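You operate a simulated robot arm through the tools that you are given. There is no shell and no other tool.

The job below is to be done with a simulated robot arm. You get a single attempt, and the scene is never put back.

## Task
Shut off and vent block 27 and put its cap in the tray.
Fine: blue-tipped handle first; cap off only once the air stops blowing, into the small grey tray; then shut the red-tipped handle again. The header keeps its air; leave the other blocks alone.

Only the result counts: the job must be done as asked and must still hold three seconds after the hand-in. Knocking over, shifting, dropping, spilling or breaking anything else fails it. A push-on lid holds only when it is set on centred and level and pressed home; a screw cap is set on level and turned clockwise until tight.

## Robot
A 6-joint arm with a two-finger gripper, fixed in place. Base frame: the origin is on the floor under the middle of its stand, x ahead of it, y to its left, z up. Units: cm, degrees, N and s.
It reaches about 141.7 cm from its shoulder. Its first joint turns from -166.0 to 166.0 degrees. Payload 3.43 kg.
Tool frame: the origin (TCP) lies between the finger pads and is the grasp point; the fingertips stand 2 cm ahead of it; z points along the fingers, y is the line along which they close. The gripper opens to 19 cm; its body begins 24.8 cm behind the TCP.
Orientation is told as [roll, pitch, yaw] about the base's x, y, z axes, in that order, counted from this pose: with the fingers straight down and closing along the base's y, the tool's x points along the base's -x, its y along +y and its z along -z.

## Interface
- The arm moves only by the tool play_rows. Its arguments are lists of equal length, an entry for each row: "linear": the shift along the tool's x, y, z in units of 25 mm (1.0 is 25 mm), a list of three; "angular": the turn, a rotation vector about the tool's x, y, z in units of 4 degrees (1.0 is 4 degrees), a list of three. In form: {"linear": [[dx, dy, dz], ...], "angular": [[rx, ry, rz], ...]}. A call has 1 to 20 rows; each row shifts and turns the commanded pose from where the row before left it, along the tool's axes as they then stand. "jaw" is the gripper command, from -1 (shut) to 1 (fully open), values between in proportion, set as the call begins (left out, the last holds). A call with a number of a shift or a turn outside -1 to 1 is refused whole. Each row takes 0.2 s and may step no farther than 5 cm and 8.6 degrees from the row before; otherwise, or with a gripper value out of range, the whole call is refused. Where a pose cannot be reached the arm comes as near as it can. A force on the tool above 90 N (or 10 N above the force at the start of the call, whichever is more), or a blocked arm, ends the call early, and 0.2 s more pass. The fingers move at their own pace (about 15.3 cm/s each) and stop on an object; they squeeze with about 21 N. The grip force told is the motor's: it shows also when the fingers shut on nothing. Time passes only in rows, and 0.2 s behind the last, so rows that do not move let the fingers close. The reply holds the time, the measured pose of the TCP, the force on the tool along the base axes, the opening and the grip force, in the units named above and with some noise, with the torque about the TCP (base axes, N m) and any sound that the robot's microphone picked up.
- Cameras (640 x 400 px; columns grow to the right, rows downward): "scene" is fixed at [21.48, 50.72, 200.62]; the picture's right is [-0.66, -0.76, 0.00], its down [-0.49, 0.43, -0.76] and it looks along [0.57, -0.50, -0.65] (base axes); focal length 316 px, centre (320, 200). "wrist" rides on the gripper at [7, -0.8, -28.8] in the tool frame; the picture's right is [0.12, 0.99, 0.00], its down [-0.96, 0.12, -0.25] and it looks along [-0.25, 0.03, 0.97] (tool axes); focal length 261 px, centre (320, 200). There is no depth. A picture from a camera that has moved, and an enlarged one, comes with that camera's place and axes in the base frame and with its lens. The place of the scene camera against the robot may be out by one fixed shift of up to 1.8 cm in any direction.
- camera(camera): a new picture of that camera. No time passes.
- move_column(by): moves the trunk up (or, below 0, down) by that many cm; the arm rides with it, the base frame stays. It gives what a move gives, with no picture.
- zoom(camera, box): a new picture of the part [left, top, right, bottom] of that camera's present view, enlarged. No time passes.
- sign_off(): hands the job in; it is judged then, once.

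Places have to be worked out from the pictures, the camera data and where the tool is seen. Open the gripper and draw the arm clear of the work before you hand the job in, unless the task says otherwise.

The tools are called after "Request:" by a JSON object that holds its "name" and its "arguments". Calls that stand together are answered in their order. play_rows: Moves the arm, as the interface text tells. Its arguments: {"type":"object","properties":{"linear":{"type":"array"},"angular":{"type":"array"},"jaw":{"type":"number"}},"required":["linear","angular"]} The other tools are called the same way: move_column (by) moves the trunk up or down; camera (camera) takes a picture; zoom (camera, box) takes an enlarged picture of a part of a camera's view; sign_off () hands the job in.

At the start:

```text
clock: 0.0
ee_pos: [60.82, -14.44, 154.13]
tcp_rot: [0.0, 0.0, 0.0]
ft_force: [1.1, 0.2, -0.5]
wrist_torque: [-0.02, -0.02, 0.0]
finger_gap: 18.99
gripper_force: 0.1
trunk travel left (down, up): [-35.0, 9.0]
```

scene: 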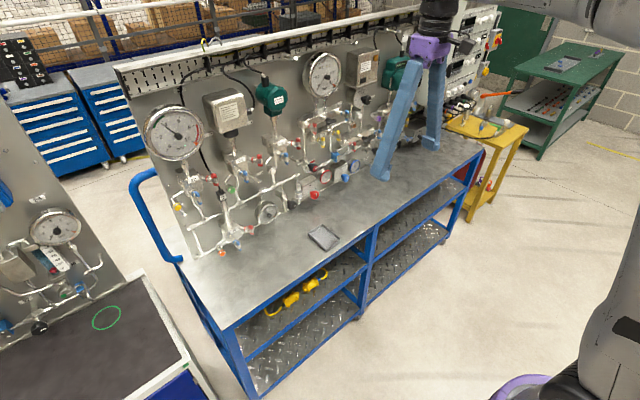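
wrist: 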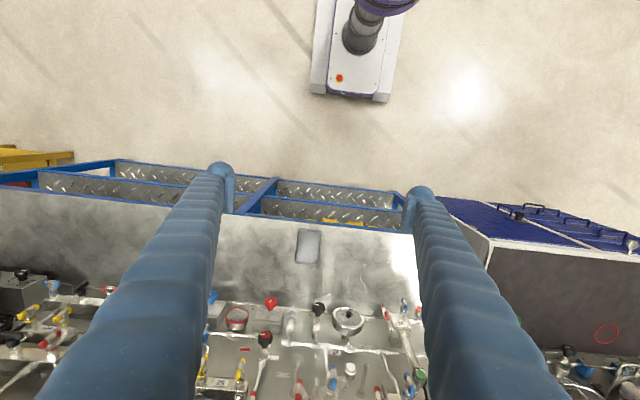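

I'll start by looking closely at the panel from the scene camera in several enlargements to find block 27, its handles, cap, and the tray.

Request:
{"name": "zoom", "arguments": {"camera": "scene", "box": [130, 80, 290, 180]}}

Request:
{"name": "zoom", "arguments": {"camera": "scene", "box": [150, 160, 310, 260]}}

Request:
{"name": "zoom", "arguments": {"camera": "scene", "box": [260, 110, 420, 210]}}

Request:
{"name": "zoom", "arguments": {"camera": "scene", "box": [280, 40, 440, 140]}}

```text
4.00 times, centred on (210, 130) of scene
camera zoom: at [21.48, 50.72, 200.62], right [-0.66, -0.76, 0.0], down [-0.49, 0.43, -0.76], along [0.57, -0.5, -0.65], focal length 1262 px, centre (760, 480)
```

zoom: 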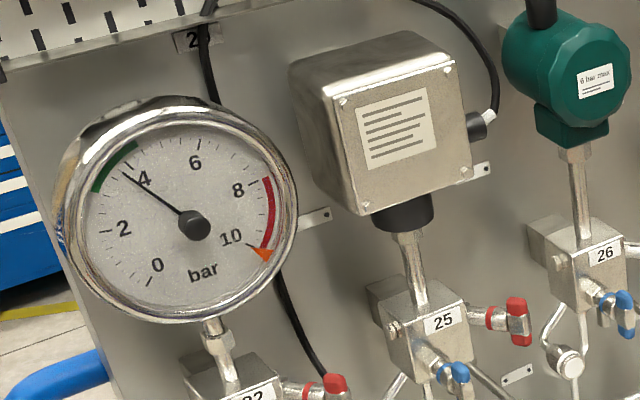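

```text
4.00 times, centred on (230, 210) of scene
camera zoom: at [21.48, 50.72, 200.62], right [-0.66, -0.76, 0.0], down [-0.49, 0.43, -0.76], along [0.57, -0.5, -0.65], focal length 1262 px, centre (680, 160)
```

zoom: 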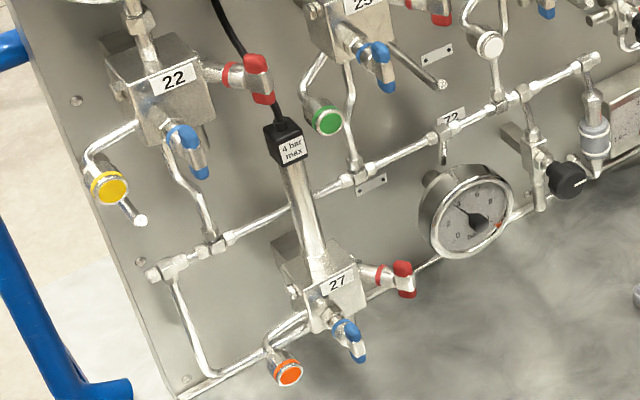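

```text
4.00 times, centred on (340, 160) of scene
camera zoom: at [21.48, 50.72, 200.62], right [-0.66, -0.76, 0.0], down [-0.49, 0.43, -0.76], along [0.57, -0.5, -0.65], focal length 1262 px, centre (240, 360)
```

zoom: 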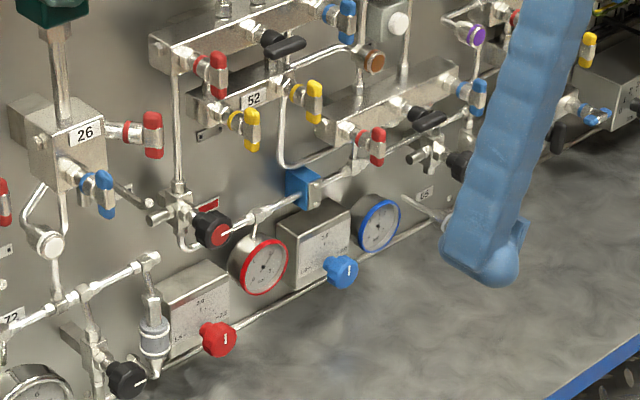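

```text
4.00 times, centred on (360, 90) of scene
camera zoom: at [21.48, 50.72, 200.62], right [-0.66, -0.76, 0.0], down [-0.49, 0.43, -0.76], along [0.57, -0.5, -0.65], focal length 1262 px, centre (160, 640)
```

zoom: 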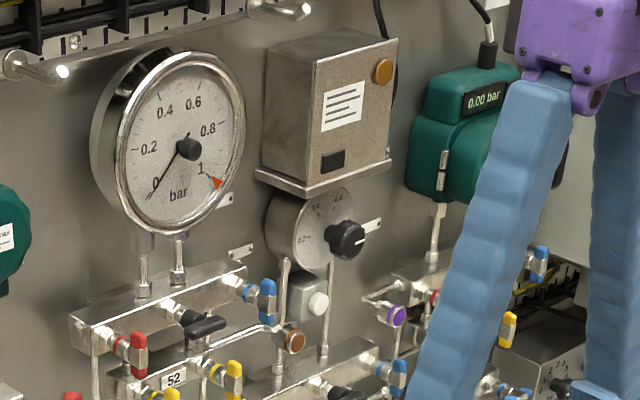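

Block 27 is the lowest left one, with a blue-tipped handle at the front, a red-tipped handle on its right and an orange-faced cap lower left. I zoom further on it and on the tray.

Request:
{"name": "zoom", "arguments": {"camera": "scene", "box": [205, 210, 269, 260]}}

Request:
{"name": "zoom", "arguments": {"camera": "scene", "box": [290, 210, 354, 260]}}

Request:
{"name": "zoom", "arguments": {"camera": "scene", "box": [165, 165, 229, 215]}}

Request:
{"name": "zoom", "arguments": {"camera": "wrist", "box": [200, 220, 440, 400]}}

Request:
{"name": "zoom", "arguments": {"camera": "scene", "box": [0, 180, 160, 340]}}

```text
8.00 times, centred on (237, 235) of scene
camera zoom: at [21.48, 50.72, 200.62], right [-0.66, -0.76, 0.0], down [-0.49, 0.43, -0.76], along [0.57, -0.5, -0.65], focal length 2524 px, centre (984, -80)
```

zoom: 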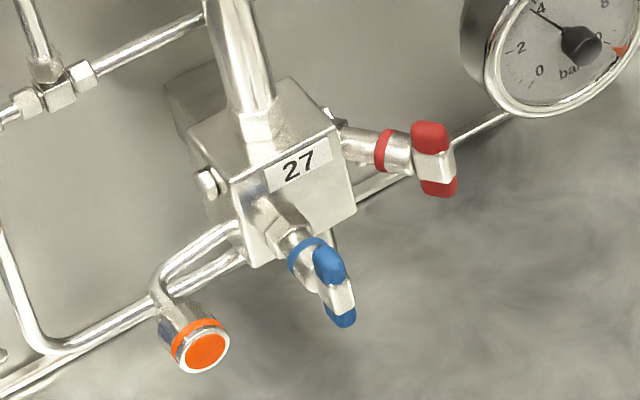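

```text
8.00 times, centred on (322, 235) of scene
camera zoom: at [21.48, 50.72, 200.62], right [-0.66, -0.76, 0.0], down [-0.49, 0.43, -0.76], along [0.57, -0.5, -0.65], focal length 2524 px, centre (304, -80)
```

zoom: 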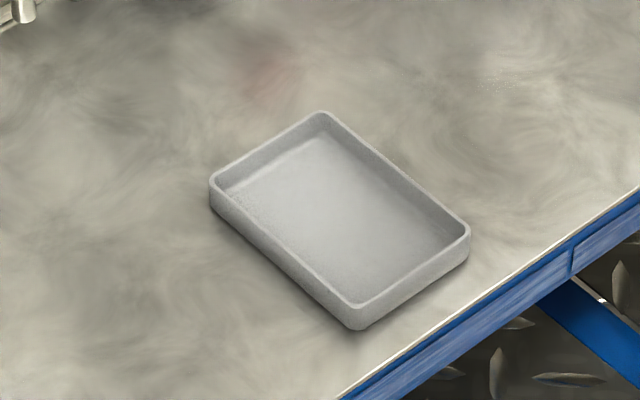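

```text
8.00 times, centred on (197, 190) of scene
camera zoom: at [21.48, 50.72, 200.62], right [-0.66, -0.76, 0.0], down [-0.49, 0.43, -0.76], along [0.57, -0.5, -0.65], focal length 2524 px, centre (1304, 280)
```

zoom: 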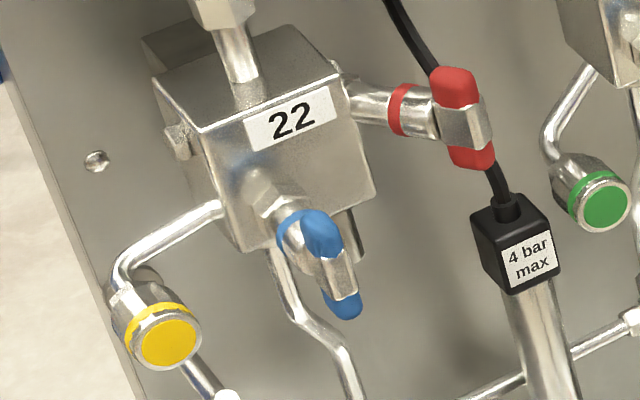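

```text
2.22 times, centred on (320, 310) of wrist
camera zoom: at [53.65, -15.18, 183.0], right [-0.12, 0.99, 0.0], down [0.96, 0.12, 0.25], along [0.25, 0.03, -0.97], focal length 579 px, centre (320, -44)
```

zoom: 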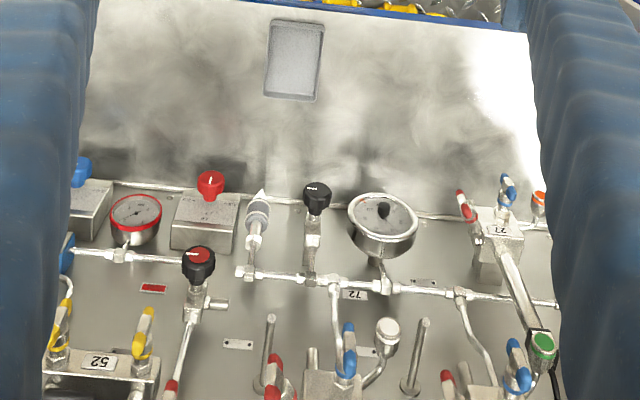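

```text
2.50 times, centred on (80, 260) of scene
camera zoom: at [21.48, 50.72, 200.62], right [-0.66, -0.76, 0.0], down [-0.49, 0.43, -0.76], along [0.57, -0.5, -0.65], focal length 789 px, centre (920, 50)
```

zoom: 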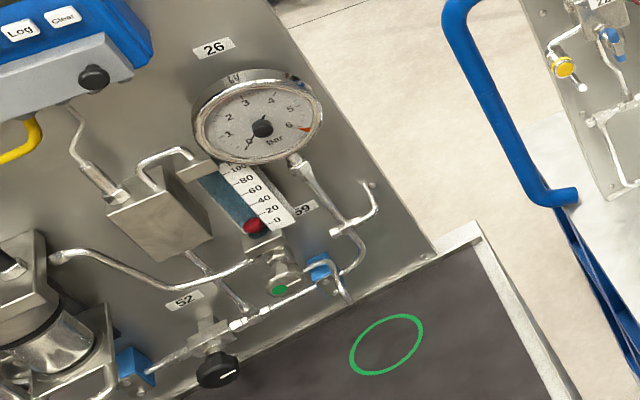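

I need a better view of block 27 from the wrist camera. I zoom on it first in the present wrist view.

Request:
{"name": "zoom", "arguments": {"camera": "wrist", "box": [360, 280, 440, 330]}}

Request:
{"name": "zoom", "arguments": {"camera": "scene", "box": [217, 222, 249, 247]}}

```text
8.00 times, centred on (400, 305) of wrist
camera zoom: at [53.65, -15.18, 183.0], right [-0.12, 0.99, 0.0], down [0.96, 0.12, 0.25], along [0.25, 0.03, -0.97], focal length 2085 px, centre (-320, -640)
```

zoom: 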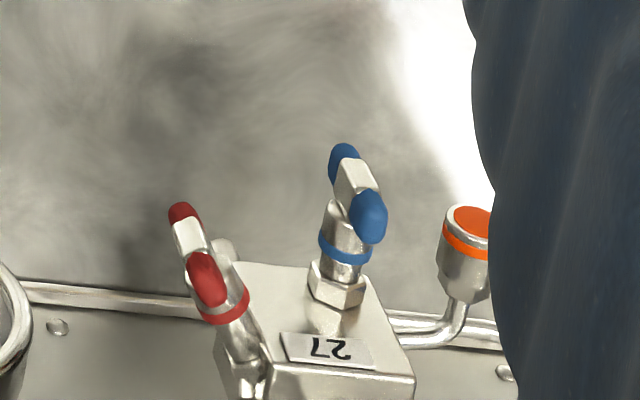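

```text
16.00 times, centred on (233, 234) of scene
camera zoom: at [21.48, 50.72, 200.62], right [-0.66, -0.76, 0.0], down [-0.49, 0.43, -0.76], along [0.57, -0.5, -0.65], focal length 5048 px, centre (1712, -352)
```

zoom: 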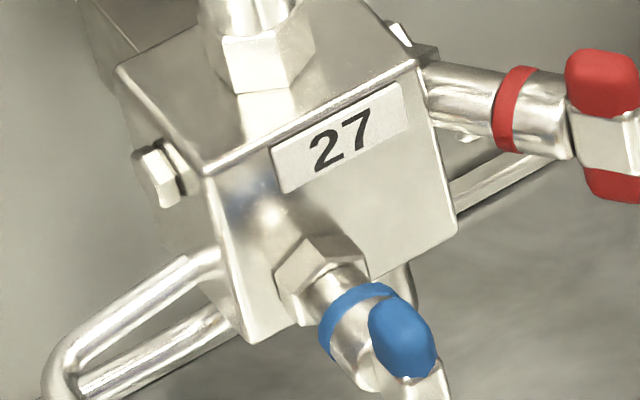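

Block 27 (label) triangulates to about (111, 19, 109), the tray to about (93, -14, 97). I move the tool in front of the block at a safe distance to look at it horizontally.

Request:
{"name": "play_rows", "arguments": {"linear": [[-0.3, 1, 0.5], [-0.3, 1, 0.5], [-0.3, 1, 0.5], [-0.3, 1, 0.5], [-0.3, 1, 0.5], [-0.3, 1, 0.5], [-0.3, 1, 0.5], [-0.3, 1, 0.5], [-0.3, 1, 0.5], [-0.3, 1, 0.5], [-0.3, 1, 0.5], [-0.3, 1, 0.5], [-0.3, 1, 0.5]], "angular": [[0, 0, 0], [0, 0, 0], [0, 0, 0], [0, 0, 0], [0, 0, 0], [0, 0, 0], [0, 0, 0], [0, 0, 0], [0, 0, 0], [0, 0, 0], [0, 0, 0], [0, 0, 0], [0, 0, 0]]}}

```text
clock: 2.8
ee_pos: [70.59, 18.21, 137.68]
tcp_rot: [0.0, 0.1, 0.0]
ft_force: [-0.2, 0.7, 0.5]
wrist_torque: [-0.07, 0.08, 0.0]
finger_gap: 19.0
gripper_force: 0.1
trunk travel left (down, up): [-35.0, 9.0]
```

The TCP is at (70.6, 18.2, 137.7). Now I pitch the tool up towards the panel by 60 degrees to look at the block.

Request:
{"name": "play_rows", "arguments": {"linear": [[0, 0, 0], [0, 0, 0], [0, 0, 0], [0, 0, 0], [0, 0, 0], [0, 0, 0], [0, 0, 0], [0, 0, 0], [0, 0, 0], [0, 0, 0], [0, 0, 0], [0, 0, 0], [0, 0, 0], [0, 0, 0], [0, 0, 0]], "angular": [[0, -1, 0], [0, -1, 0], [0, -1, 0], [0, -1, 0], [0, -1, 0], [0, -1, 0], [0, -1, 0], [0, -1, 0], [0, -1, 0], [0, -1, 0], [0, -1, 0], [0, -1, 0], [0, -1, 0], [0, -1, 0], [0, -1, 0]]}}

Request:
{"name": "camera", "arguments": {"camera": "wrist"}}

Request:
{"name": "camera", "arguments": {"camera": "scene"}}

```text
clock: 6.0
ee_pos: [70.36, 17.46, 138.05]
tcp_rot: [-1.2, -57.1, 0.2]
ft_force: [-0.4, 0.9, -0.3]
wrist_torque: [-0.01, 0.0, -0.02]
finger_gap: 18.98
gripper_force: 0.1
out of reach, approached as far as the arm can: row 13
trunk travel left (down, up): [-35.0, 9.0]
```

```text
taken
camera wrist: at [42.38, 17.16, 147.63], right [-0.05, 0.99, -0.11], down [0.32, 0.12, 0.94], along [0.95, 0.01, -0.32], focal length 261 px, centre (320, 200)
```

wrist: 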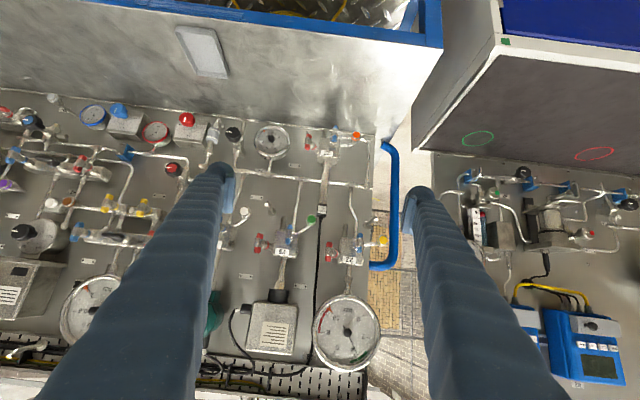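

```text
taken
```

scene: 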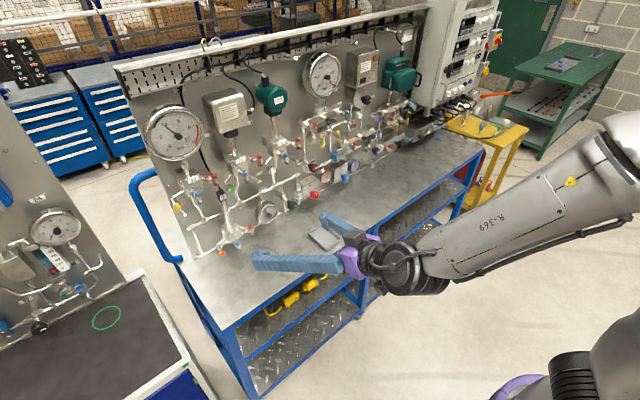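

The picture is upside down (top is down). Block 27 is at about (325,150); I zoom on it.

Request:
{"name": "zoom", "arguments": {"camera": "wrist", "box": [285, 115, 381, 175]}}

Request:
{"name": "zoom", "arguments": {"camera": "wrist", "box": [240, 110, 400, 270]}}

```text
6.67 times, centred on (333, 145) of wrist
camera zoom: at [42.38, 17.16, 147.63], right [-0.05, 0.99, -0.11], down [0.32, 0.12, 0.94], along [0.95, 0.01, -0.32], focal length 1738 px, centre (233, 567)
```

zoom: 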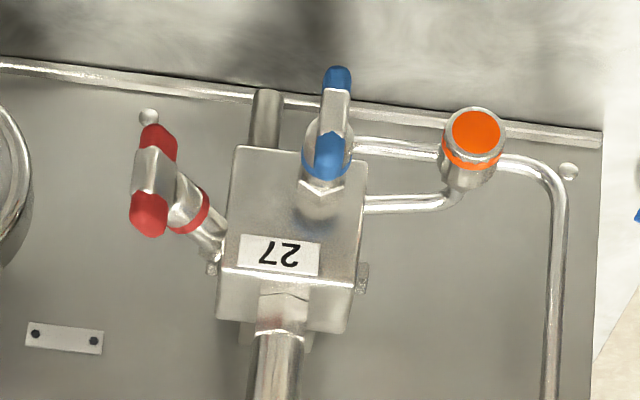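

```text
2.50 times, centred on (320, 190) of wrist
camera zoom: at [42.38, 17.16, 147.63], right [-0.05, 0.99, -0.11], down [0.32, 0.12, 0.94], along [0.95, 0.01, -0.32], focal length 652 px, centre (320, 225)
```

zoom: 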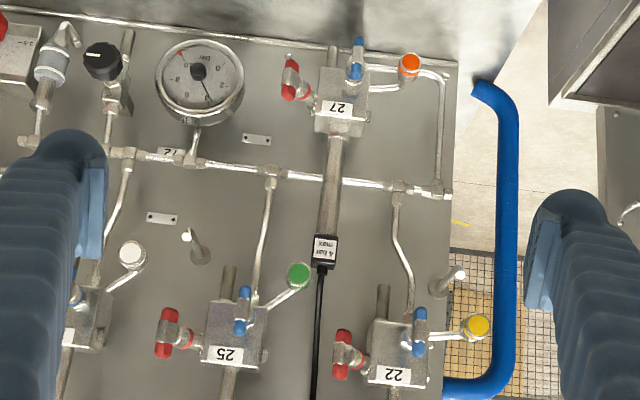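

The points triangulate well: blue T-bar centre ≈ (105.7, 20.0, 106.2), vertical; red T-bar centre ≈ (107.2, 12.8, 109.2), vertical; cap face ≈ (108.2, 26.5, 104.2). I move forward and down, then level the tool for a closer frontal view.

Request:
{"name": "play_rows", "arguments": {"linear": [[0.4, 0, 0.8], [0.4, 0, 0.8], [0.4, 0, 0.8], [0.4, 0, 0.8], [0.4, 0, 0.8], [0.4, 0, 0.8], [0.4, 0, 0.8], [0, 0, 0], [0, 0, 0], [0, 0, 0], [0, 0, 0], [0, 0, 0], [0, 0, 0]], "angular": [[0, 0, 0], [0, 0, 0], [0, 0, 0], [0, 0, 0], [0, 0, 0], [0, 0, 0], [0, 0, 0], [0, -1, 0], [0, -1, 0], [0, -1, 0], [0, -1, 0], [0, -1, 0], [0, -1, 0]]}}

Request:
{"name": "camera", "arguments": {"camera": "wrist"}}

Request:
{"name": "camera", "arguments": {"camera": "scene"}}

```text
clock: 8.8
ee_pos: [83.52, 22.21, 133.94]
tcp_rot: [-13.4, -79.9, 11.9]
ft_force: [0.2, -1.1, 0.4]
wrist_torque: [0.02, -0.02, -0.02]
finger_gap: 19.01
gripper_force: 0.0
out of reach, approached as far as the arm can: row 9, 10, 11, 12, 13
trunk travel left (down, up): [-35.0, 9.0]
```

```text
taken
camera wrist: at [53.9, 22.12, 131.92], right [0.0, 0.99, -0.16], down [-0.08, 0.16, 0.98], along [1.0, 0.01, 0.08], focal length 261 px, centre (320, 200)
```

wrist: 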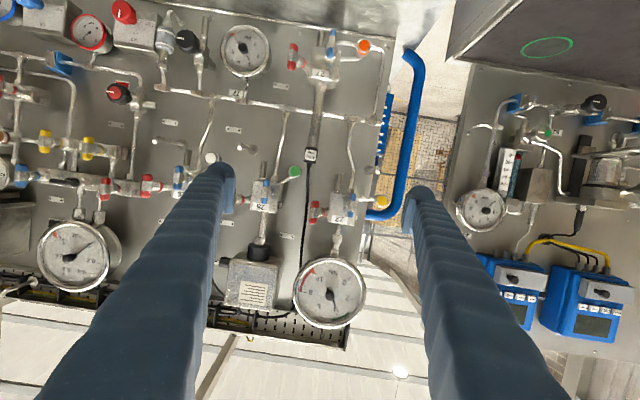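

```text
taken
```

scene: 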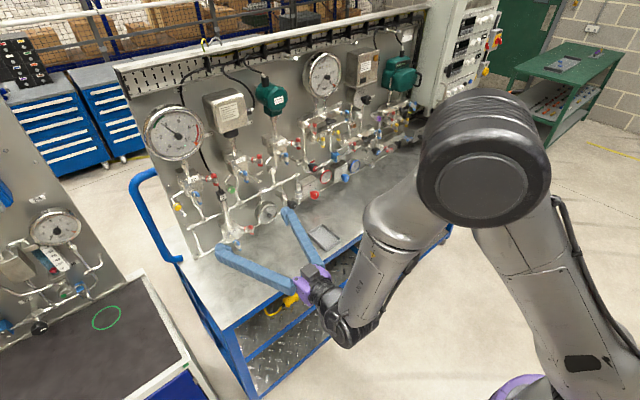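

With the elbow this folded the horizontal pose is out of reach; the trunk should go down so the same arm shape sits lower. I lower the trunk 20 cm (TCP goes to about z 114, clear of the table at 97).

Request:
{"name": "move_column", "arguments": {"by": -20}}

Request:
{"name": "play_rows", "arguments": {"linear": [[0, 0, 0], [0, 0, 0]], "angular": [[0, 0, 0], [0, 0, 0]]}}

```text
clock: 11.0
ee_pos: [83.42, 22.22, 113.84]
tcp_rot: [-13.3, -79.8, 11.7]
ft_force: [0.2, -1.0, 0.8]
wrist_torque: [-0.03, 0.05, 0.03]
finger_gap: 18.99
gripper_force: 0.2
trunk travel left (down, up): [-15.0, 29.0]
```

```text
clock: 11.6
ee_pos: [83.38, 22.24, 113.92]
tcp_rot: [-13.2, -79.8, 11.8]
ft_force: [0.9, 0.1, -0.3]
wrist_torque: [0.04, 0.02, -0.01]
finger_gap: 19.01
gripper_force: 0.0
trunk travel left (down, up): [-15.0, 29.0]
```

The commanded pose now matches the measured one (tool z ≈ (0.985, -0.03, -0.17)). I level the tool and look at the work and at the fingertips.

Request:
{"name": "play_rows", "arguments": {"linear": [[0, 0, 0], [0, 0, 0], [0, 0, 0], [0, 0, 0]], "angular": [[-0.087, -0.62, 0.1375], [-0.087, -0.62, 0.1375], [-0.087, -0.62, 0.1375], [-0.087, -0.62, 0.1375]]}}

Request:
{"name": "camera", "arguments": {"camera": "wrist"}}

Request:
{"name": "camera", "arguments": {"camera": "scene"}}

```text
clock: 12.6
ee_pos: [84.44, 23.38, 115.74]
tcp_rot: [-23.9, -83.6, 22.5]
ft_force: [0.1, -0.6, 0.3]
wrist_torque: [-0.01, -0.03, -0.04]
finger_gap: 19.01
gripper_force: 0.1
out of reach, approached as far as the arm can: row 1, 2, 3, 4
trunk travel left (down, up): [-15.0, 29.0]
```

```text
taken
camera wrist: at [55.09, 23.09, 111.7], right [0.01, 0.99, -0.16], down [-0.15, 0.16, 0.98], along [0.99, 0.01, 0.15], focal length 261 px, centre (320, 200)
```

wrist: 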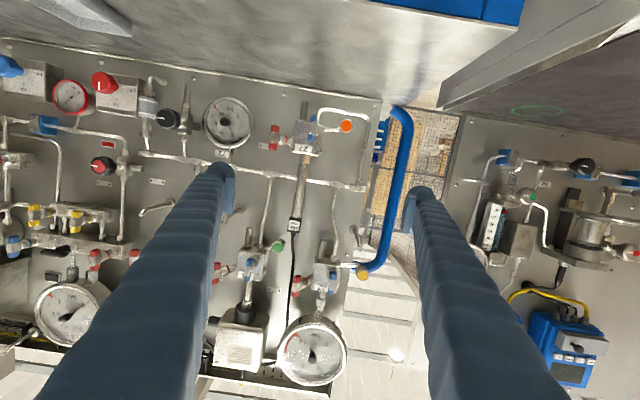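

```text
taken
```

scene: 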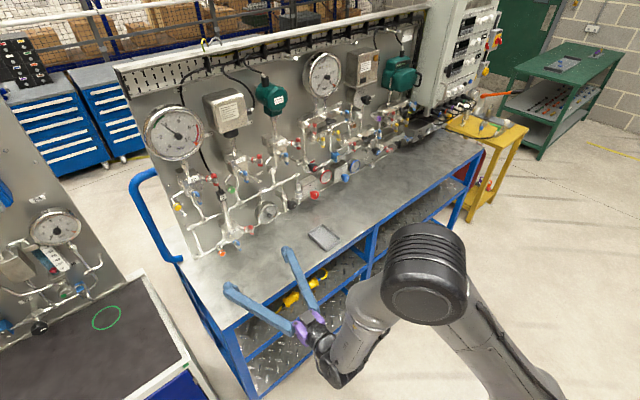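

Block 27 is in view around (300,135). I zoom in on it and on a fingertip to judge finger size.

Request:
{"name": "zoom", "arguments": {"camera": "wrist", "box": [250, 90, 378, 170]}}

Request:
{"name": "zoom", "arguments": {"camera": "wrist", "box": [160, 130, 480, 330]}}

Request:
{"name": "zoom", "arguments": {"camera": "scene", "box": [215, 235, 343, 355]}}

```text
5.00 times, centred on (314, 130) of wrist
camera zoom: at [55.09, 23.09, 111.7], right [0.01, 0.99, -0.16], down [-0.15, 0.16, 0.98], along [0.99, 0.01, 0.15], focal length 1303 px, centre (350, 550)
```

zoom: 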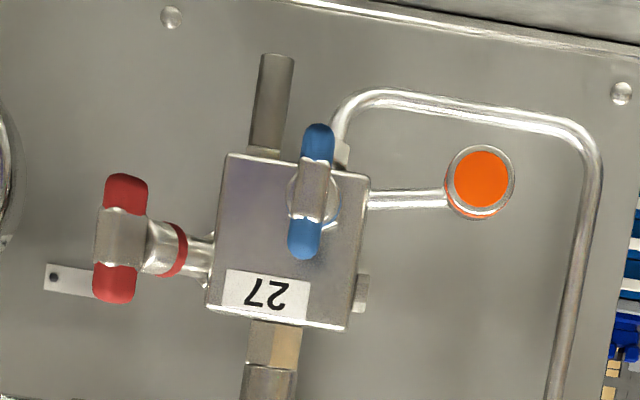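

```text
2.00 times, centred on (320, 230) of wrist
camera zoom: at [55.09, 23.09, 111.7], right [0.01, 0.99, -0.16], down [-0.15, 0.16, 0.98], along [0.99, 0.01, 0.15], focal length 521 px, centre (320, 140)
```

zoom: 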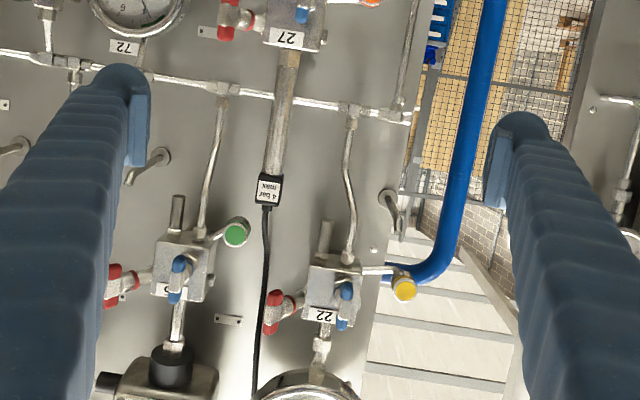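

```text
3.33 times, centred on (279, 295) of scene
camera zoom: at [21.48, 50.72, 200.62], right [-0.66, -0.76, 0.0], down [-0.49, 0.43, -0.76], along [0.57, -0.5, -0.65], focal length 1052 px, centre (457, -117)
```

zoom: 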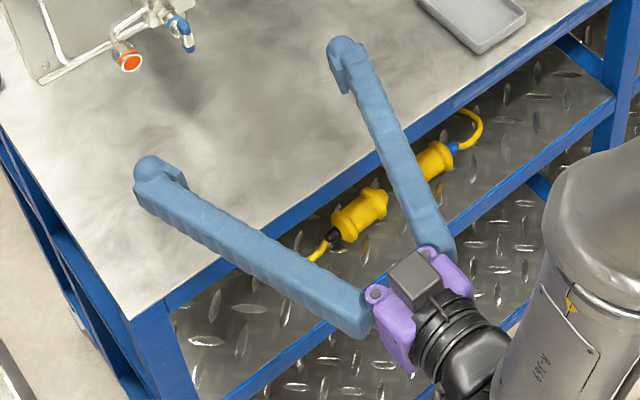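

All positions agree between views. I roll the tool 180° about its own axis (out here in free space) so the camera rides on top, away from the table, with an upright picture.

Request:
{"name": "play_rows", "arguments": {"linear": [[0, 0, 0], [0, 0, 0], [0, 0, 0], [0, 0, 0], [0, 0, 0], [0, 0, 0], [0, 0, 0], [0, 0, 0], [0, 0, 0], [0, 0, 0], [0, 0, 0], [0, 0, 0], [0, 0, 0], [0, 0, 0], [0, 0, 0], [0, 0, 0], [0, 0, 0], [0, 0, 0], [0, 0, 0], [0, 0, 0]], "angular": [[0, 0, -1], [0, 0, -1], [0, 0, -1], [0, 0, -1], [0, 0, -1], [0, 0, -1], [0, 0, -1], [0, 0, -1], [0, 0, -1], [0, 0, -1], [0, 0, -1], [0, 0, -1], [0, 0, -1], [0, 0, -1], [0, 0, -1], [0, 0, -1], [0, 0, -1], [0, 0, -1], [0, 0, -1], [0, 0, -1]]}}

Request:
{"name": "play_rows", "arguments": {"linear": [[0, 0, 0], [0, 0, 0], [0, 0, 0], [0, 0, 0], [0, 0, 0], [0, 0, 0], [0, 0, 0], [0, 0, 0], [0, 0, 0], [0, 0, 0], [0, 0, 0], [0, 0, 0], [0, 0, 0], [0, 0, 0], [0, 0, 0], [0, 0, 0], [0, 0, 0], [0, 0, 0], [0, 0, 0], [0, 0, 0]], "angular": [[0, 0, -1], [0, 0, -1], [0, 0, -1], [0, 0, -1], [0, 0, -1], [0, 0, -1], [0, 0, -1], [0, 0, -1], [0, 0, -1], [0, 0, -1], [0, 0, -1], [0, 0, -1], [0, 0, -1], [0, 0, -1], [0, 0, -1], [0, 0, -1], [0, 0, -1], [0, 0, -1], [0, 0, -1], [0, 0, -1]]}}

Request:
{"name": "camera", "arguments": {"camera": "wrist"}}

```text
clock: 16.8
ee_pos: [84.44, 23.35, 115.81]
tcp_rot: [-84.2, -7.4, 87.6]
ft_force: [0.0, -0.1, -1.1]
wrist_torque: [-0.03, 0.04, -0.01]
finger_gap: 19.01
gripper_force: 0.1
trunk travel left (down, up): [-15.0, 29.0]
```

```text
clock: 21.0
ee_pos: [84.64, 23.34, 115.72]
tcp_rot: [-71.5, 71.7, 106.0]
ft_force: [0.6, 0.5, -0.2]
wrist_torque: [0.03, 0.02, -0.02]
finger_gap: 19.01
gripper_force: 0.0
trunk travel left (down, up): [-15.0, 29.0]
```

```text
taken
camera wrist: at [56.51, 22.9, 125.59], right [-0.05, -0.98, -0.18], down [-0.34, 0.19, -0.92], along [0.94, 0.02, -0.34], focal length 261 px, centre (320, 200)
```

wrist: 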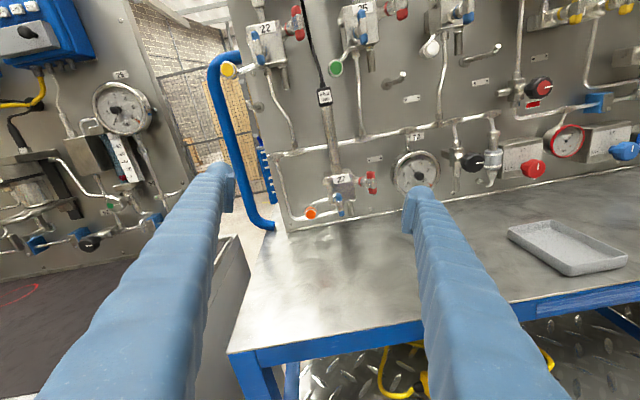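

The upright view works. I advance to about (92, 20, 110) and level the tool exactly along +x.

Request:
{"name": "play_rows", "arguments": {"linear": [[-0.299, 0.35, 0.642], [-0.299, 0.35, 0.642], [-0.299, 0.35, 0.642], [-0.299, 0.35, 0.642], [-0.299, 0.35, 0.642], [0, 0, 0], [0, 0, 0], [0, 0, 0], [0, 0, 0], [0, 0, 0]], "angular": [[0, 0, 0], [0, 0, 0], [0, 0, 0], [0, 0, 0], [0, 0, 0], [0.13, 0.272, -0.882], [0.13, 0.272, -0.882], [0.13, 0.272, -0.882], [0.13, 0.272, -0.882], [0.13, 0.272, -0.882]]}}

Request:
{"name": "camera", "arguments": {"camera": "wrist"}}

```text
clock: 23.2
ee_pos: [91.92, 20.1, 110.09]
tcp_rot: [100.3, 89.8, -79.6]
ft_force: [0.1, -0.4, 0.1]
wrist_torque: [0.0, -0.01, 0.02]
finger_gap: 19.01
gripper_force: 0.0
trunk travel left (down, up): [-15.0, 29.0]
```

```text
taken
camera wrist: at [63.1, 20.99, 117.12], right [0.0, -0.99, 0.12], down [-0.25, -0.12, -0.96], along [0.97, -0.03, -0.25], focal length 261 px, centre (320, 200)
```

wrist: 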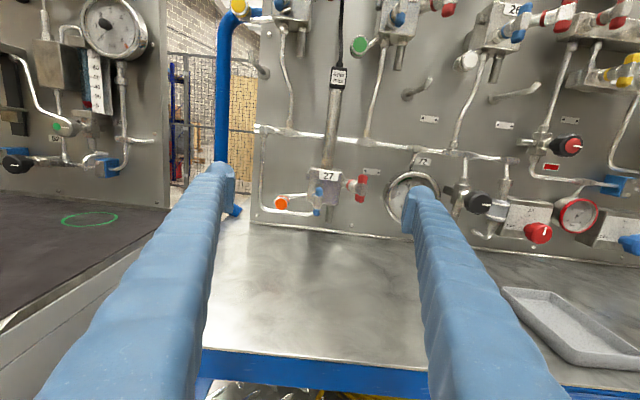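

The tool is level, pointing along +x, TCP (91.9, 20.1, 110.1). I zoom in on block 27 from here.

Request:
{"name": "zoom", "arguments": {"camera": "wrist", "box": [260, 150, 388, 230]}}

Request:
{"name": "zoom", "arguments": {"camera": "wrist", "box": [300, 160, 348, 220]}}

Request:
{"name": "zoom", "arguments": {"camera": "wrist", "box": [340, 165, 380, 215]}}

Request:
{"name": "zoom", "arguments": {"camera": "wrist", "box": [262, 180, 302, 230]}}

```text
5.00 times, centred on (324, 190) of wrist
camera zoom: at [63.1, 20.99, 117.12], right [0.0, -0.99, 0.12], down [-0.25, -0.12, -0.96], along [0.97, -0.03, -0.25], focal length 1303 px, centre (300, 250)
```

zoom: 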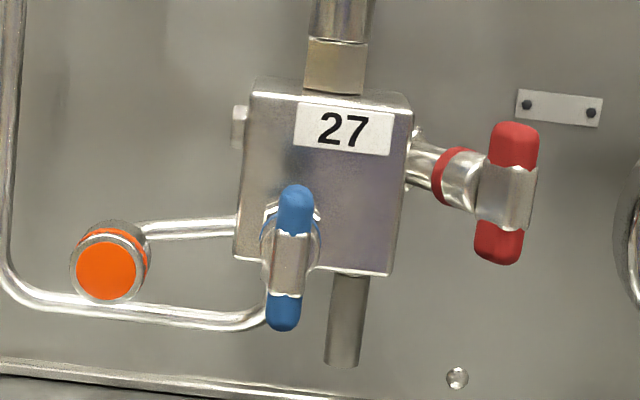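

```text
6.67 times, centred on (324, 190) of wrist
camera zoom: at [63.1, 20.99, 117.12], right [0.0, -0.99, 0.12], down [-0.25, -0.12, -0.96], along [0.97, -0.03, -0.25], focal length 1738 px, centre (293, 267)
```

zoom: 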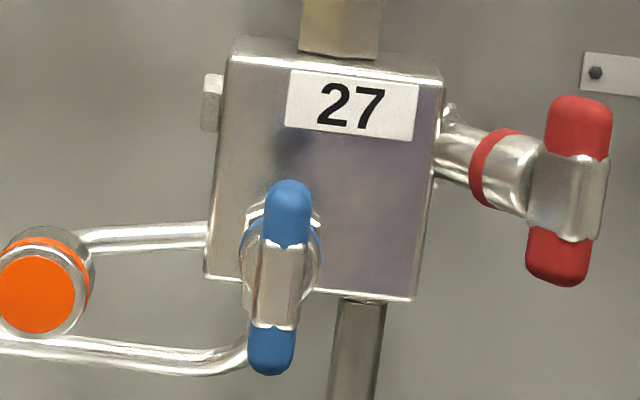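

```text
8.00 times, centred on (360, 190) of wrist
camera zoom: at [63.1, 20.99, 117.12], right [0.0, -0.99, 0.12], down [-0.25, -0.12, -0.96], along [0.97, -0.03, -0.25], focal length 2085 px, centre (0, 280)
```

zoom: 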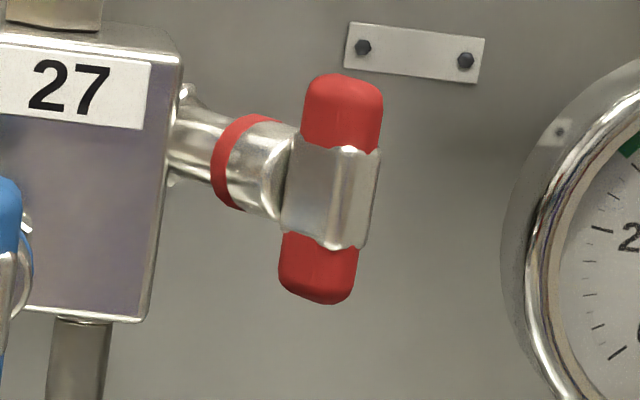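

```text
8.00 times, centred on (282, 205) of wrist
camera zoom: at [63.1, 20.99, 117.12], right [0.0, -0.99, 0.12], down [-0.25, -0.12, -0.96], along [0.97, -0.03, -0.25], focal length 2085 px, centre (624, 160)
```

zoom: 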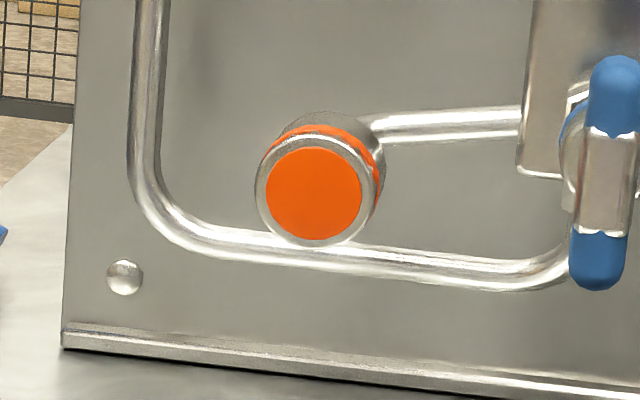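

The red stem leaves the block at about 45° between -x and -y; the blue stem points straight along -x. I narrow the jaw to ~5.5 cm and advance to x ≈ 101 in front of the blue T-bar.

Request:
{"name": "play_rows", "arguments": {"linear": [[-0.336, 0.012, 0.728], [-0.336, 0.012, 0.728], [-0.336, 0.012, 0.728], [-0.336, 0.012, 0.728], [-0.336, 0.012, 0.728], [0, 0, 0]], "angular": [[0, 0, 0], [0, 0, 0], [0, 0, 0], [0, 0, 0], [0, 0, 0], [0, 0, 0]], "jaw": -0.42}}

Request:
{"name": "camera", "arguments": {"camera": "wrist"}}

Request:
{"name": "camera", "arguments": {"camera": "scene"}}

```text
clock: 24.6
ee_pos: [101.12, 19.99, 105.76]
tcp_rot: [104.9, 90.0, -74.9]
ft_force: [-0.2, -0.4, 0.2]
wrist_torque: [0.01, -0.01, 0.01]
finger_gap: 5.52
gripper_force: 0.0
trunk travel left (down, up): [-15.0, 29.0]
```

```text
taken
camera wrist: at [72.24, 20.84, 112.79], right [0.0, -0.99, 0.12], down [-0.25, -0.12, -0.96], along [0.97, -0.03, -0.25], focal length 261 px, centre (320, 200)
```

wrist: 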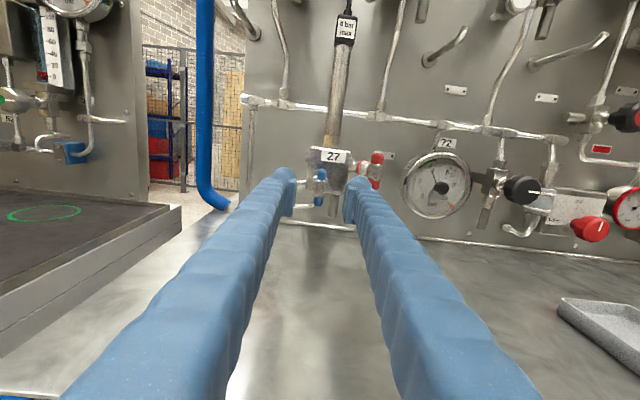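

```text
taken
```

scene: 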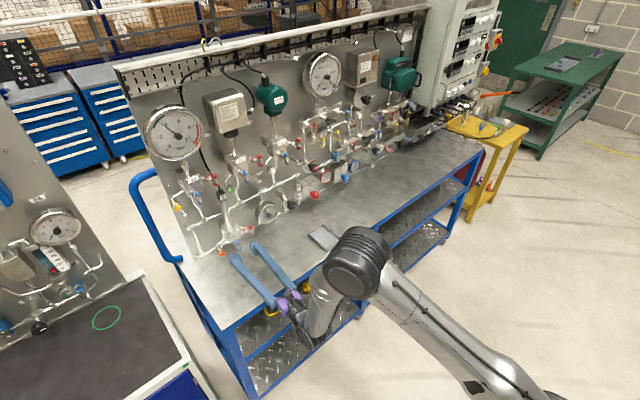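

Request:
{"name": "zoom", "arguments": {"camera": "wrist", "box": [270, 150, 390, 230]}}

Request:
{"name": "zoom", "arguments": {"camera": "scene", "box": [215, 225, 279, 275]}}

```text
5.00 times, centred on (330, 190) of wrist
camera zoom: at [72.24, 20.84, 112.79], right [0.0, -0.99, 0.12], down [-0.25, -0.12, -0.96], along [0.97, -0.03, -0.25], focal length 1303 px, centre (270, 250)
```

zoom: 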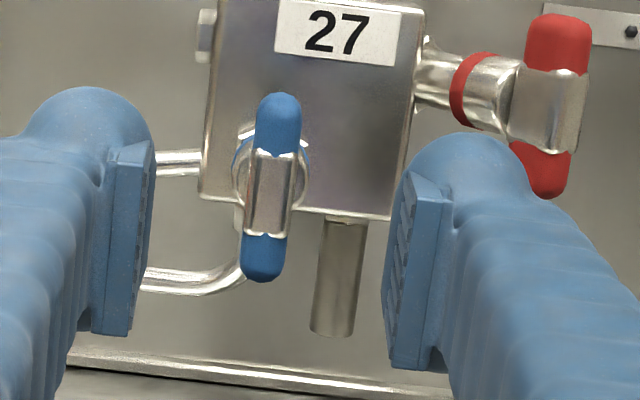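

```text
8.00 times, centred on (247, 250) of scene
camera zoom: at [21.48, 50.72, 200.62], right [-0.66, -0.76, 0.0], down [-0.49, 0.43, -0.76], along [0.57, -0.5, -0.65], focal length 2524 px, centre (904, -200)
```

zoom: 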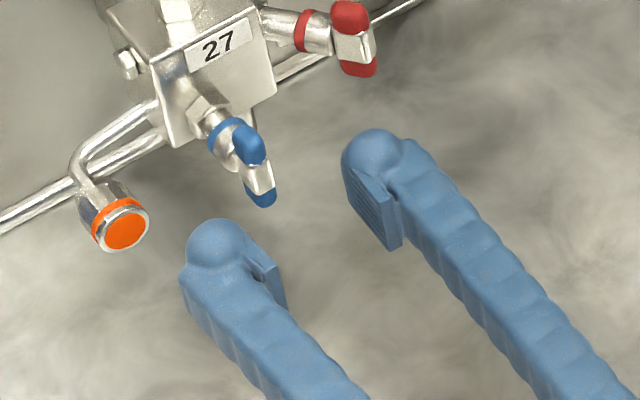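

The bar is centred between the pads (bar ≈ y 19.99, z 105.9). I advance 3 cm so the pads straddle the bar, without closing yet.

Request:
{"name": "play_rows", "arguments": {"linear": [[0.02, 0, 0.3], [0.02, 0, 0.3], [0, 0, 0.3], [0, 0, 0.3], [0, 0, 0]], "angular": [[0, 0, 0], [0, 0, 0], [0, 0, 0], [0, 0, 0], [0, 0, 0]]}}

Request:
{"name": "zoom", "arguments": {"camera": "wrist", "box": [270, 150, 390, 230]}}

Request:
{"name": "zoom", "arguments": {"camera": "scene", "box": [215, 220, 263, 260]}}

```text
clock: 25.8
ee_pos: [104.01, 19.91, 105.92]
tcp_rot: [99.4, 90.0, -80.5]
ft_force: [0.1, -0.6, 0.9]
wrist_torque: [-0.04, 0.01, 0.02]
finger_gap: 5.5
gripper_force: 0.1
trunk travel left (down, up): [-15.0, 29.0]
```

```text
5.00 times, centred on (330, 190) of wrist
camera zoom: at [75.22, 20.79, 112.99], right [0.0, -0.99, 0.12], down [-0.25, -0.12, -0.96], along [0.97, -0.03, -0.25], focal length 1303 px, centre (270, 250)
```

zoom: 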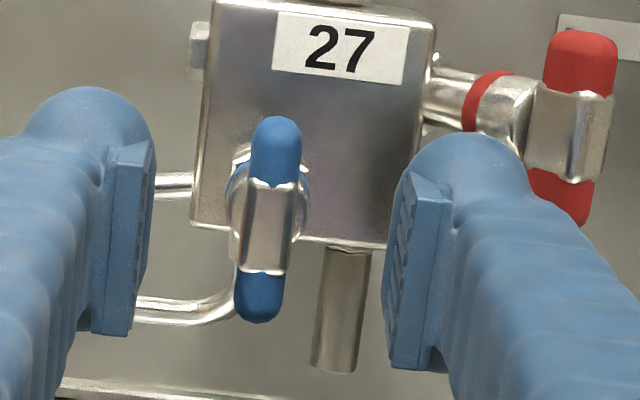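

```text
10.00 times, centred on (239, 240) of scene
camera zoom: at [21.48, 50.72, 200.62], right [-0.66, -0.76, 0.0], down [-0.49, 0.43, -0.76], along [0.57, -0.5, -0.65], focal length 3155 px, centre (1130, -200)
```

zoom: 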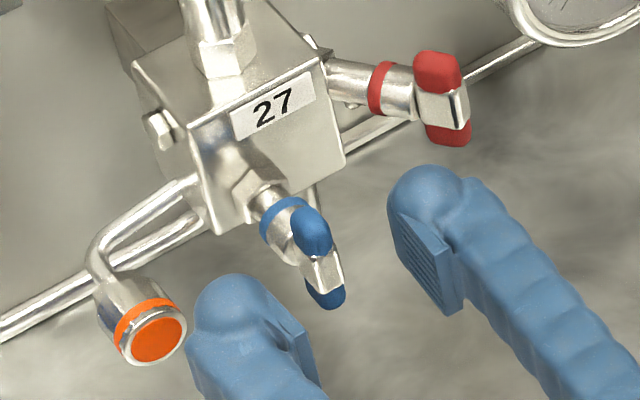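

Bar sits centred. I go 0.6 cm deeper and close the jaw on the bar, watching gap and forces.

Request:
{"name": "play_rows", "arguments": {"linear": [[0, 0.02, 0.24], [0, 0, 0]], "angular": [[0, 0, 0], [0, 0, 0]]}}

Request:
{"name": "play_rows", "arguments": {"linear": [[0, 0, 0], [0, 0, 0], [0, 0, 0]], "angular": [[0, 0, 0], [0, 0, 0], [0, 0, 0]], "jaw": -1}}

Request:
{"name": "zoom", "arguments": {"camera": "wrist", "box": [270, 150, 390, 230]}}

Request:
{"name": "zoom", "arguments": {"camera": "scene", "box": [215, 220, 263, 260]}}

```text
clock: 26.4
ee_pos: [104.76, 19.85, 105.94]
tcp_rot: [94.9, 89.8, -85.1]
ft_force: [-0.3, 0.7, 0.4]
wrist_torque: [0.0, 0.0, 0.03]
finger_gap: 5.5
gripper_force: 0.1
trunk travel left (down, up): [-15.0, 29.0]
```

```text
clock: 27.2
ee_pos: [104.73, 20.04, 105.94]
tcp_rot: [102.0, 89.8, -77.9]
ft_force: [2.9, 4.0, 0.3]
wrist_torque: [0.12, 0.04, 0.06]
finger_gap: 1.06
gripper_force: 44.6
trunk travel left (down, up): [-15.0, 29.0]
```

```text
5.00 times, centred on (330, 190) of wrist
camera zoom: at [75.87, 20.83, 112.99], right [0.0, -0.99, 0.12], down [-0.25, -0.12, -0.96], along [0.97, -0.03, -0.25], focal length 1303 px, centre (270, 250)
```

zoom: 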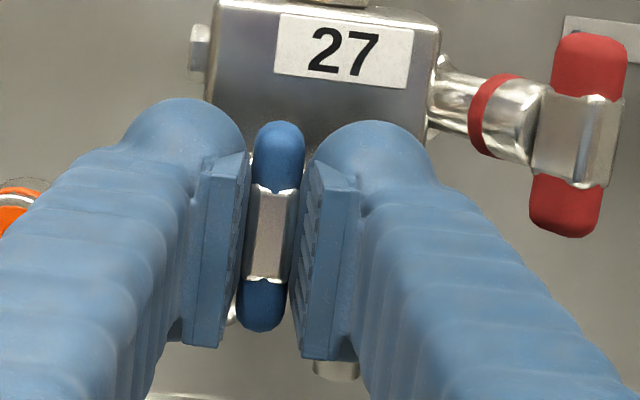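

```text
10.00 times, centred on (239, 240) of scene
camera zoom: at [21.48, 50.72, 200.62], right [-0.66, -0.76, 0.0], down [-0.49, 0.43, -0.76], along [0.57, -0.5, -0.65], focal length 3155 px, centre (1130, -200)
```

zoom: 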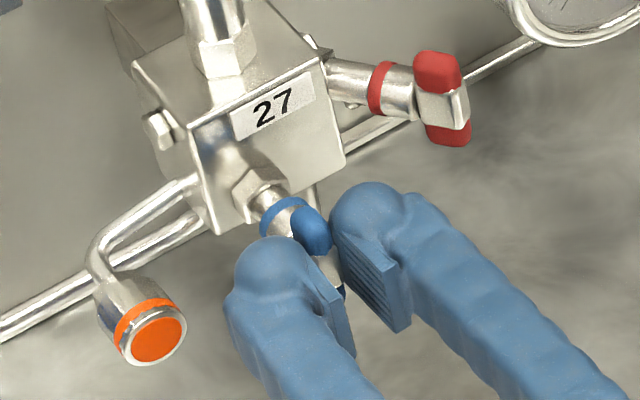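

The gap of 1.06 cm shows the pads hold the bar itself. I turn it clockwise (tool +z) in small steps and watch the torque.

Request:
{"name": "play_rows", "arguments": {"linear": [[0, 0, 0], [0, 0, 0], [0, 0, 0]], "angular": [[0, 0, 1], [0, 0, 1], [0, 0, 1]]}}

```text
clock: 28.0
ee_pos: [104.53, 19.98, 105.88]
tcp_rot: [-90.3, 78.1, 89.9]
ft_force: [2.8, 5.1, 2.5]
wrist_torque: [-0.09, -0.34, -0.05]
finger_gap: 1.11
gripper_force: 44.5
trunk travel left (down, up): [-15.0, 29.0]
```

It turns easily (12° done). I continue clockwise by another 36°.

Request:
{"name": "play_rows", "arguments": {"linear": [[0, 0, 0], [0, 0, 0], [0, 0, 0], [0, 0, 0], [0, 0, 0], [0, 0, 0], [0, 0, 0], [0, 0, 0], [0, 0, 0]], "angular": [[0, 0, 1], [0, 0, 1], [0, 0, 1], [0, 0, 1], [0, 0, 1], [0, 0, 1], [0, 0, 1], [0, 0, 1], [0, 0, 1]]}}

Request:
{"name": "zoom", "arguments": {"camera": "wrist", "box": [260, 140, 388, 240]}}

Request:
{"name": "zoom", "arguments": {"camera": "scene", "box": [215, 220, 263, 260]}}

```text
clock: 30.0
ee_pos: [104.81, 20.03, 105.99]
tcp_rot: [-90.0, 42.1, 90.2]
ft_force: [-1.7, 12.9, 1.4]
wrist_torque: [-0.08, -0.03, 0.1]
finger_gap: 1.13
gripper_force: 44.3
trunk travel left (down, up): [-15.0, 29.0]
```

```text
4.00 times, centred on (324, 190) of wrist
camera zoom: at [75.88, 15.26, 111.28], right [0.0, -0.75, -0.66], down [-0.25, 0.64, -0.73], along [0.97, 0.17, -0.19], focal length 1043 px, centre (304, 240)
```

zoom: 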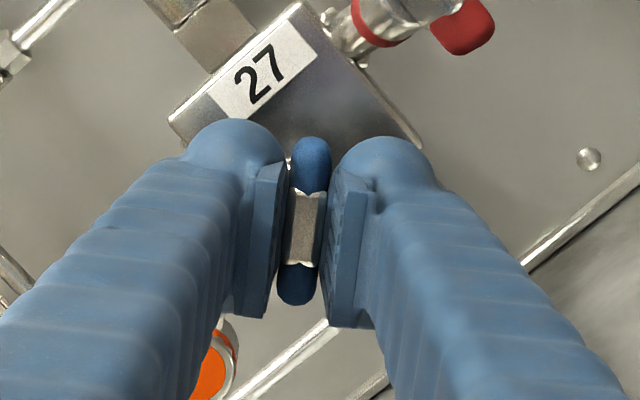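

```text
10.00 times, centred on (239, 240) of scene
camera zoom: at [21.48, 50.72, 200.62], right [-0.66, -0.76, 0.0], down [-0.49, 0.43, -0.76], along [0.57, -0.5, -0.65], focal length 3155 px, centre (1130, -200)
```

zoom: 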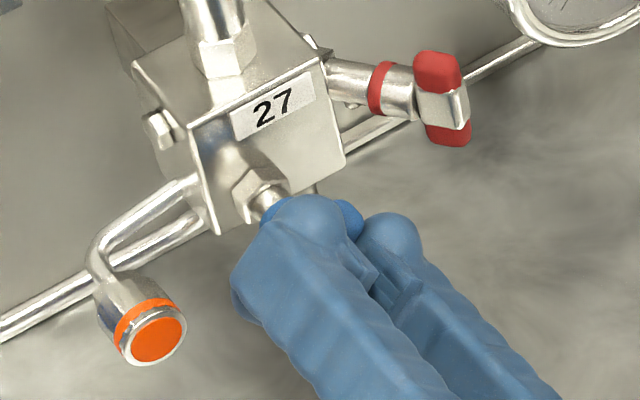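

48° done with the bar following. Side force is 13 N, so I shift 1 mm to +y and continue 28° more.

Request:
{"name": "play_rows", "arguments": {"linear": [[-0.03, -0.027, 0], [0, 0, 0], [0, 0, 0], [0, 0, 0], [0, 0, 0], [0, 0, 0], [0, 0, 0]], "angular": [[0, 0, 1], [0, 0, 1], [0, 0, 1], [0, 0, 1], [0, 0, 1], [0, 0, 1], [0, 0, 1]]}}

```text
clock: 31.6
ee_pos: [104.62, 19.99, 105.95]
tcp_rot: [-90.0, 14.1, 90.1]
ft_force: [-3.6, 7.2, 3.3]
wrist_torque: [-0.11, -0.06, -0.13]
finger_gap: 1.13
gripper_force: 44.4
trunk travel left (down, up): [-15.0, 29.0]
```

76° turned, torque still small. I go on in small steps near 90°.

Request:
{"name": "play_rows", "arguments": {"linear": [[0, 0, 0], [0, 0, 0], [0, 0, 0]], "angular": [[0, 0, 1], [0, 0, 1], [0, 0, 1]]}}

Request:
{"name": "play_rows", "arguments": {"linear": [[0, 0, 0], [0, 0, 0]], "angular": [[0, 0, 0.6], [0, 0, 0.4]]}}

```text
clock: 32.4
ee_pos: [104.67, 19.84, 105.86]
tcp_rot: [-90.0, 2.1, 90.1]
ft_force: [6.5, 6.6, 4.9]
wrist_torque: [-0.06, -0.05, -0.45]
finger_gap: 1.1
gripper_force: 44.6
trunk travel left (down, up): [-15.0, 29.0]
```

```text
clock: 33.0
ee_pos: [104.66, 19.85, 106.06]
tcp_rot: [-90.0, -1.8, 90.1]
ft_force: [6.1, 3.5, 3.4]
wrist_torque: [-1.18, -0.05, -0.04]
finger_gap: 1.12
gripper_force: 45.1
trunk travel left (down, up): [-15.0, 29.0]
```

At about 91° the resisting torque jumped to 1.2 N·m, so the stop (shut) is reached. I open the jaw slightly, hold, and look.

Request:
{"name": "play_rows", "arguments": {"linear": [[0, 0, 0], [0, 0, 0], [0, 0, 0]], "angular": [[0, 0, 0], [0, 0, 0], [0, 0, 0]], "jaw": -0.6}}

Request:
{"name": "zoom", "arguments": {"camera": "wrist", "box": [240, 130, 400, 250]}}

Request:
{"name": "zoom", "arguments": {"camera": "scene", "box": [215, 220, 263, 260]}}

```text
clock: 33.8
ee_pos: [104.69, 19.92, 105.81]
tcp_rot: [-90.0, -1.9, 90.2]
ft_force: [0.0, 0.7, -0.3]
wrist_torque: [-0.01, -0.02, 0.03]
finger_gap: 3.78
gripper_force: 0.0
trunk travel left (down, up): [-15.0, 29.0]
```

```text
3.33 times, centred on (320, 190) of wrist
camera zoom: at [75.86, 12.89, 106.56], right [0.0, -0.09, -1.0], down [-0.25, 0.96, -0.08], along [0.97, 0.25, -0.02], focal length 869 px, centre (320, 233)
```

zoom: 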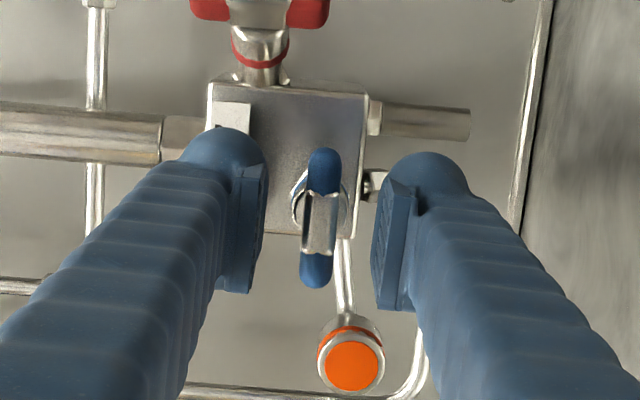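

```text
10.00 times, centred on (239, 240) of scene
camera zoom: at [21.48, 50.72, 200.62], right [-0.66, -0.76, 0.0], down [-0.49, 0.43, -0.76], along [0.57, -0.5, -0.65], focal length 3155 px, centre (1130, -200)
```

zoom: 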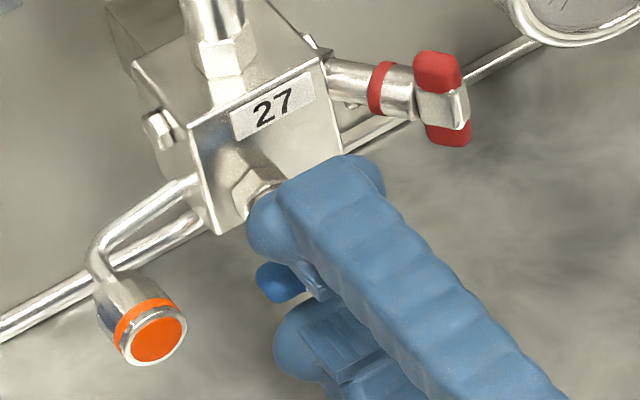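

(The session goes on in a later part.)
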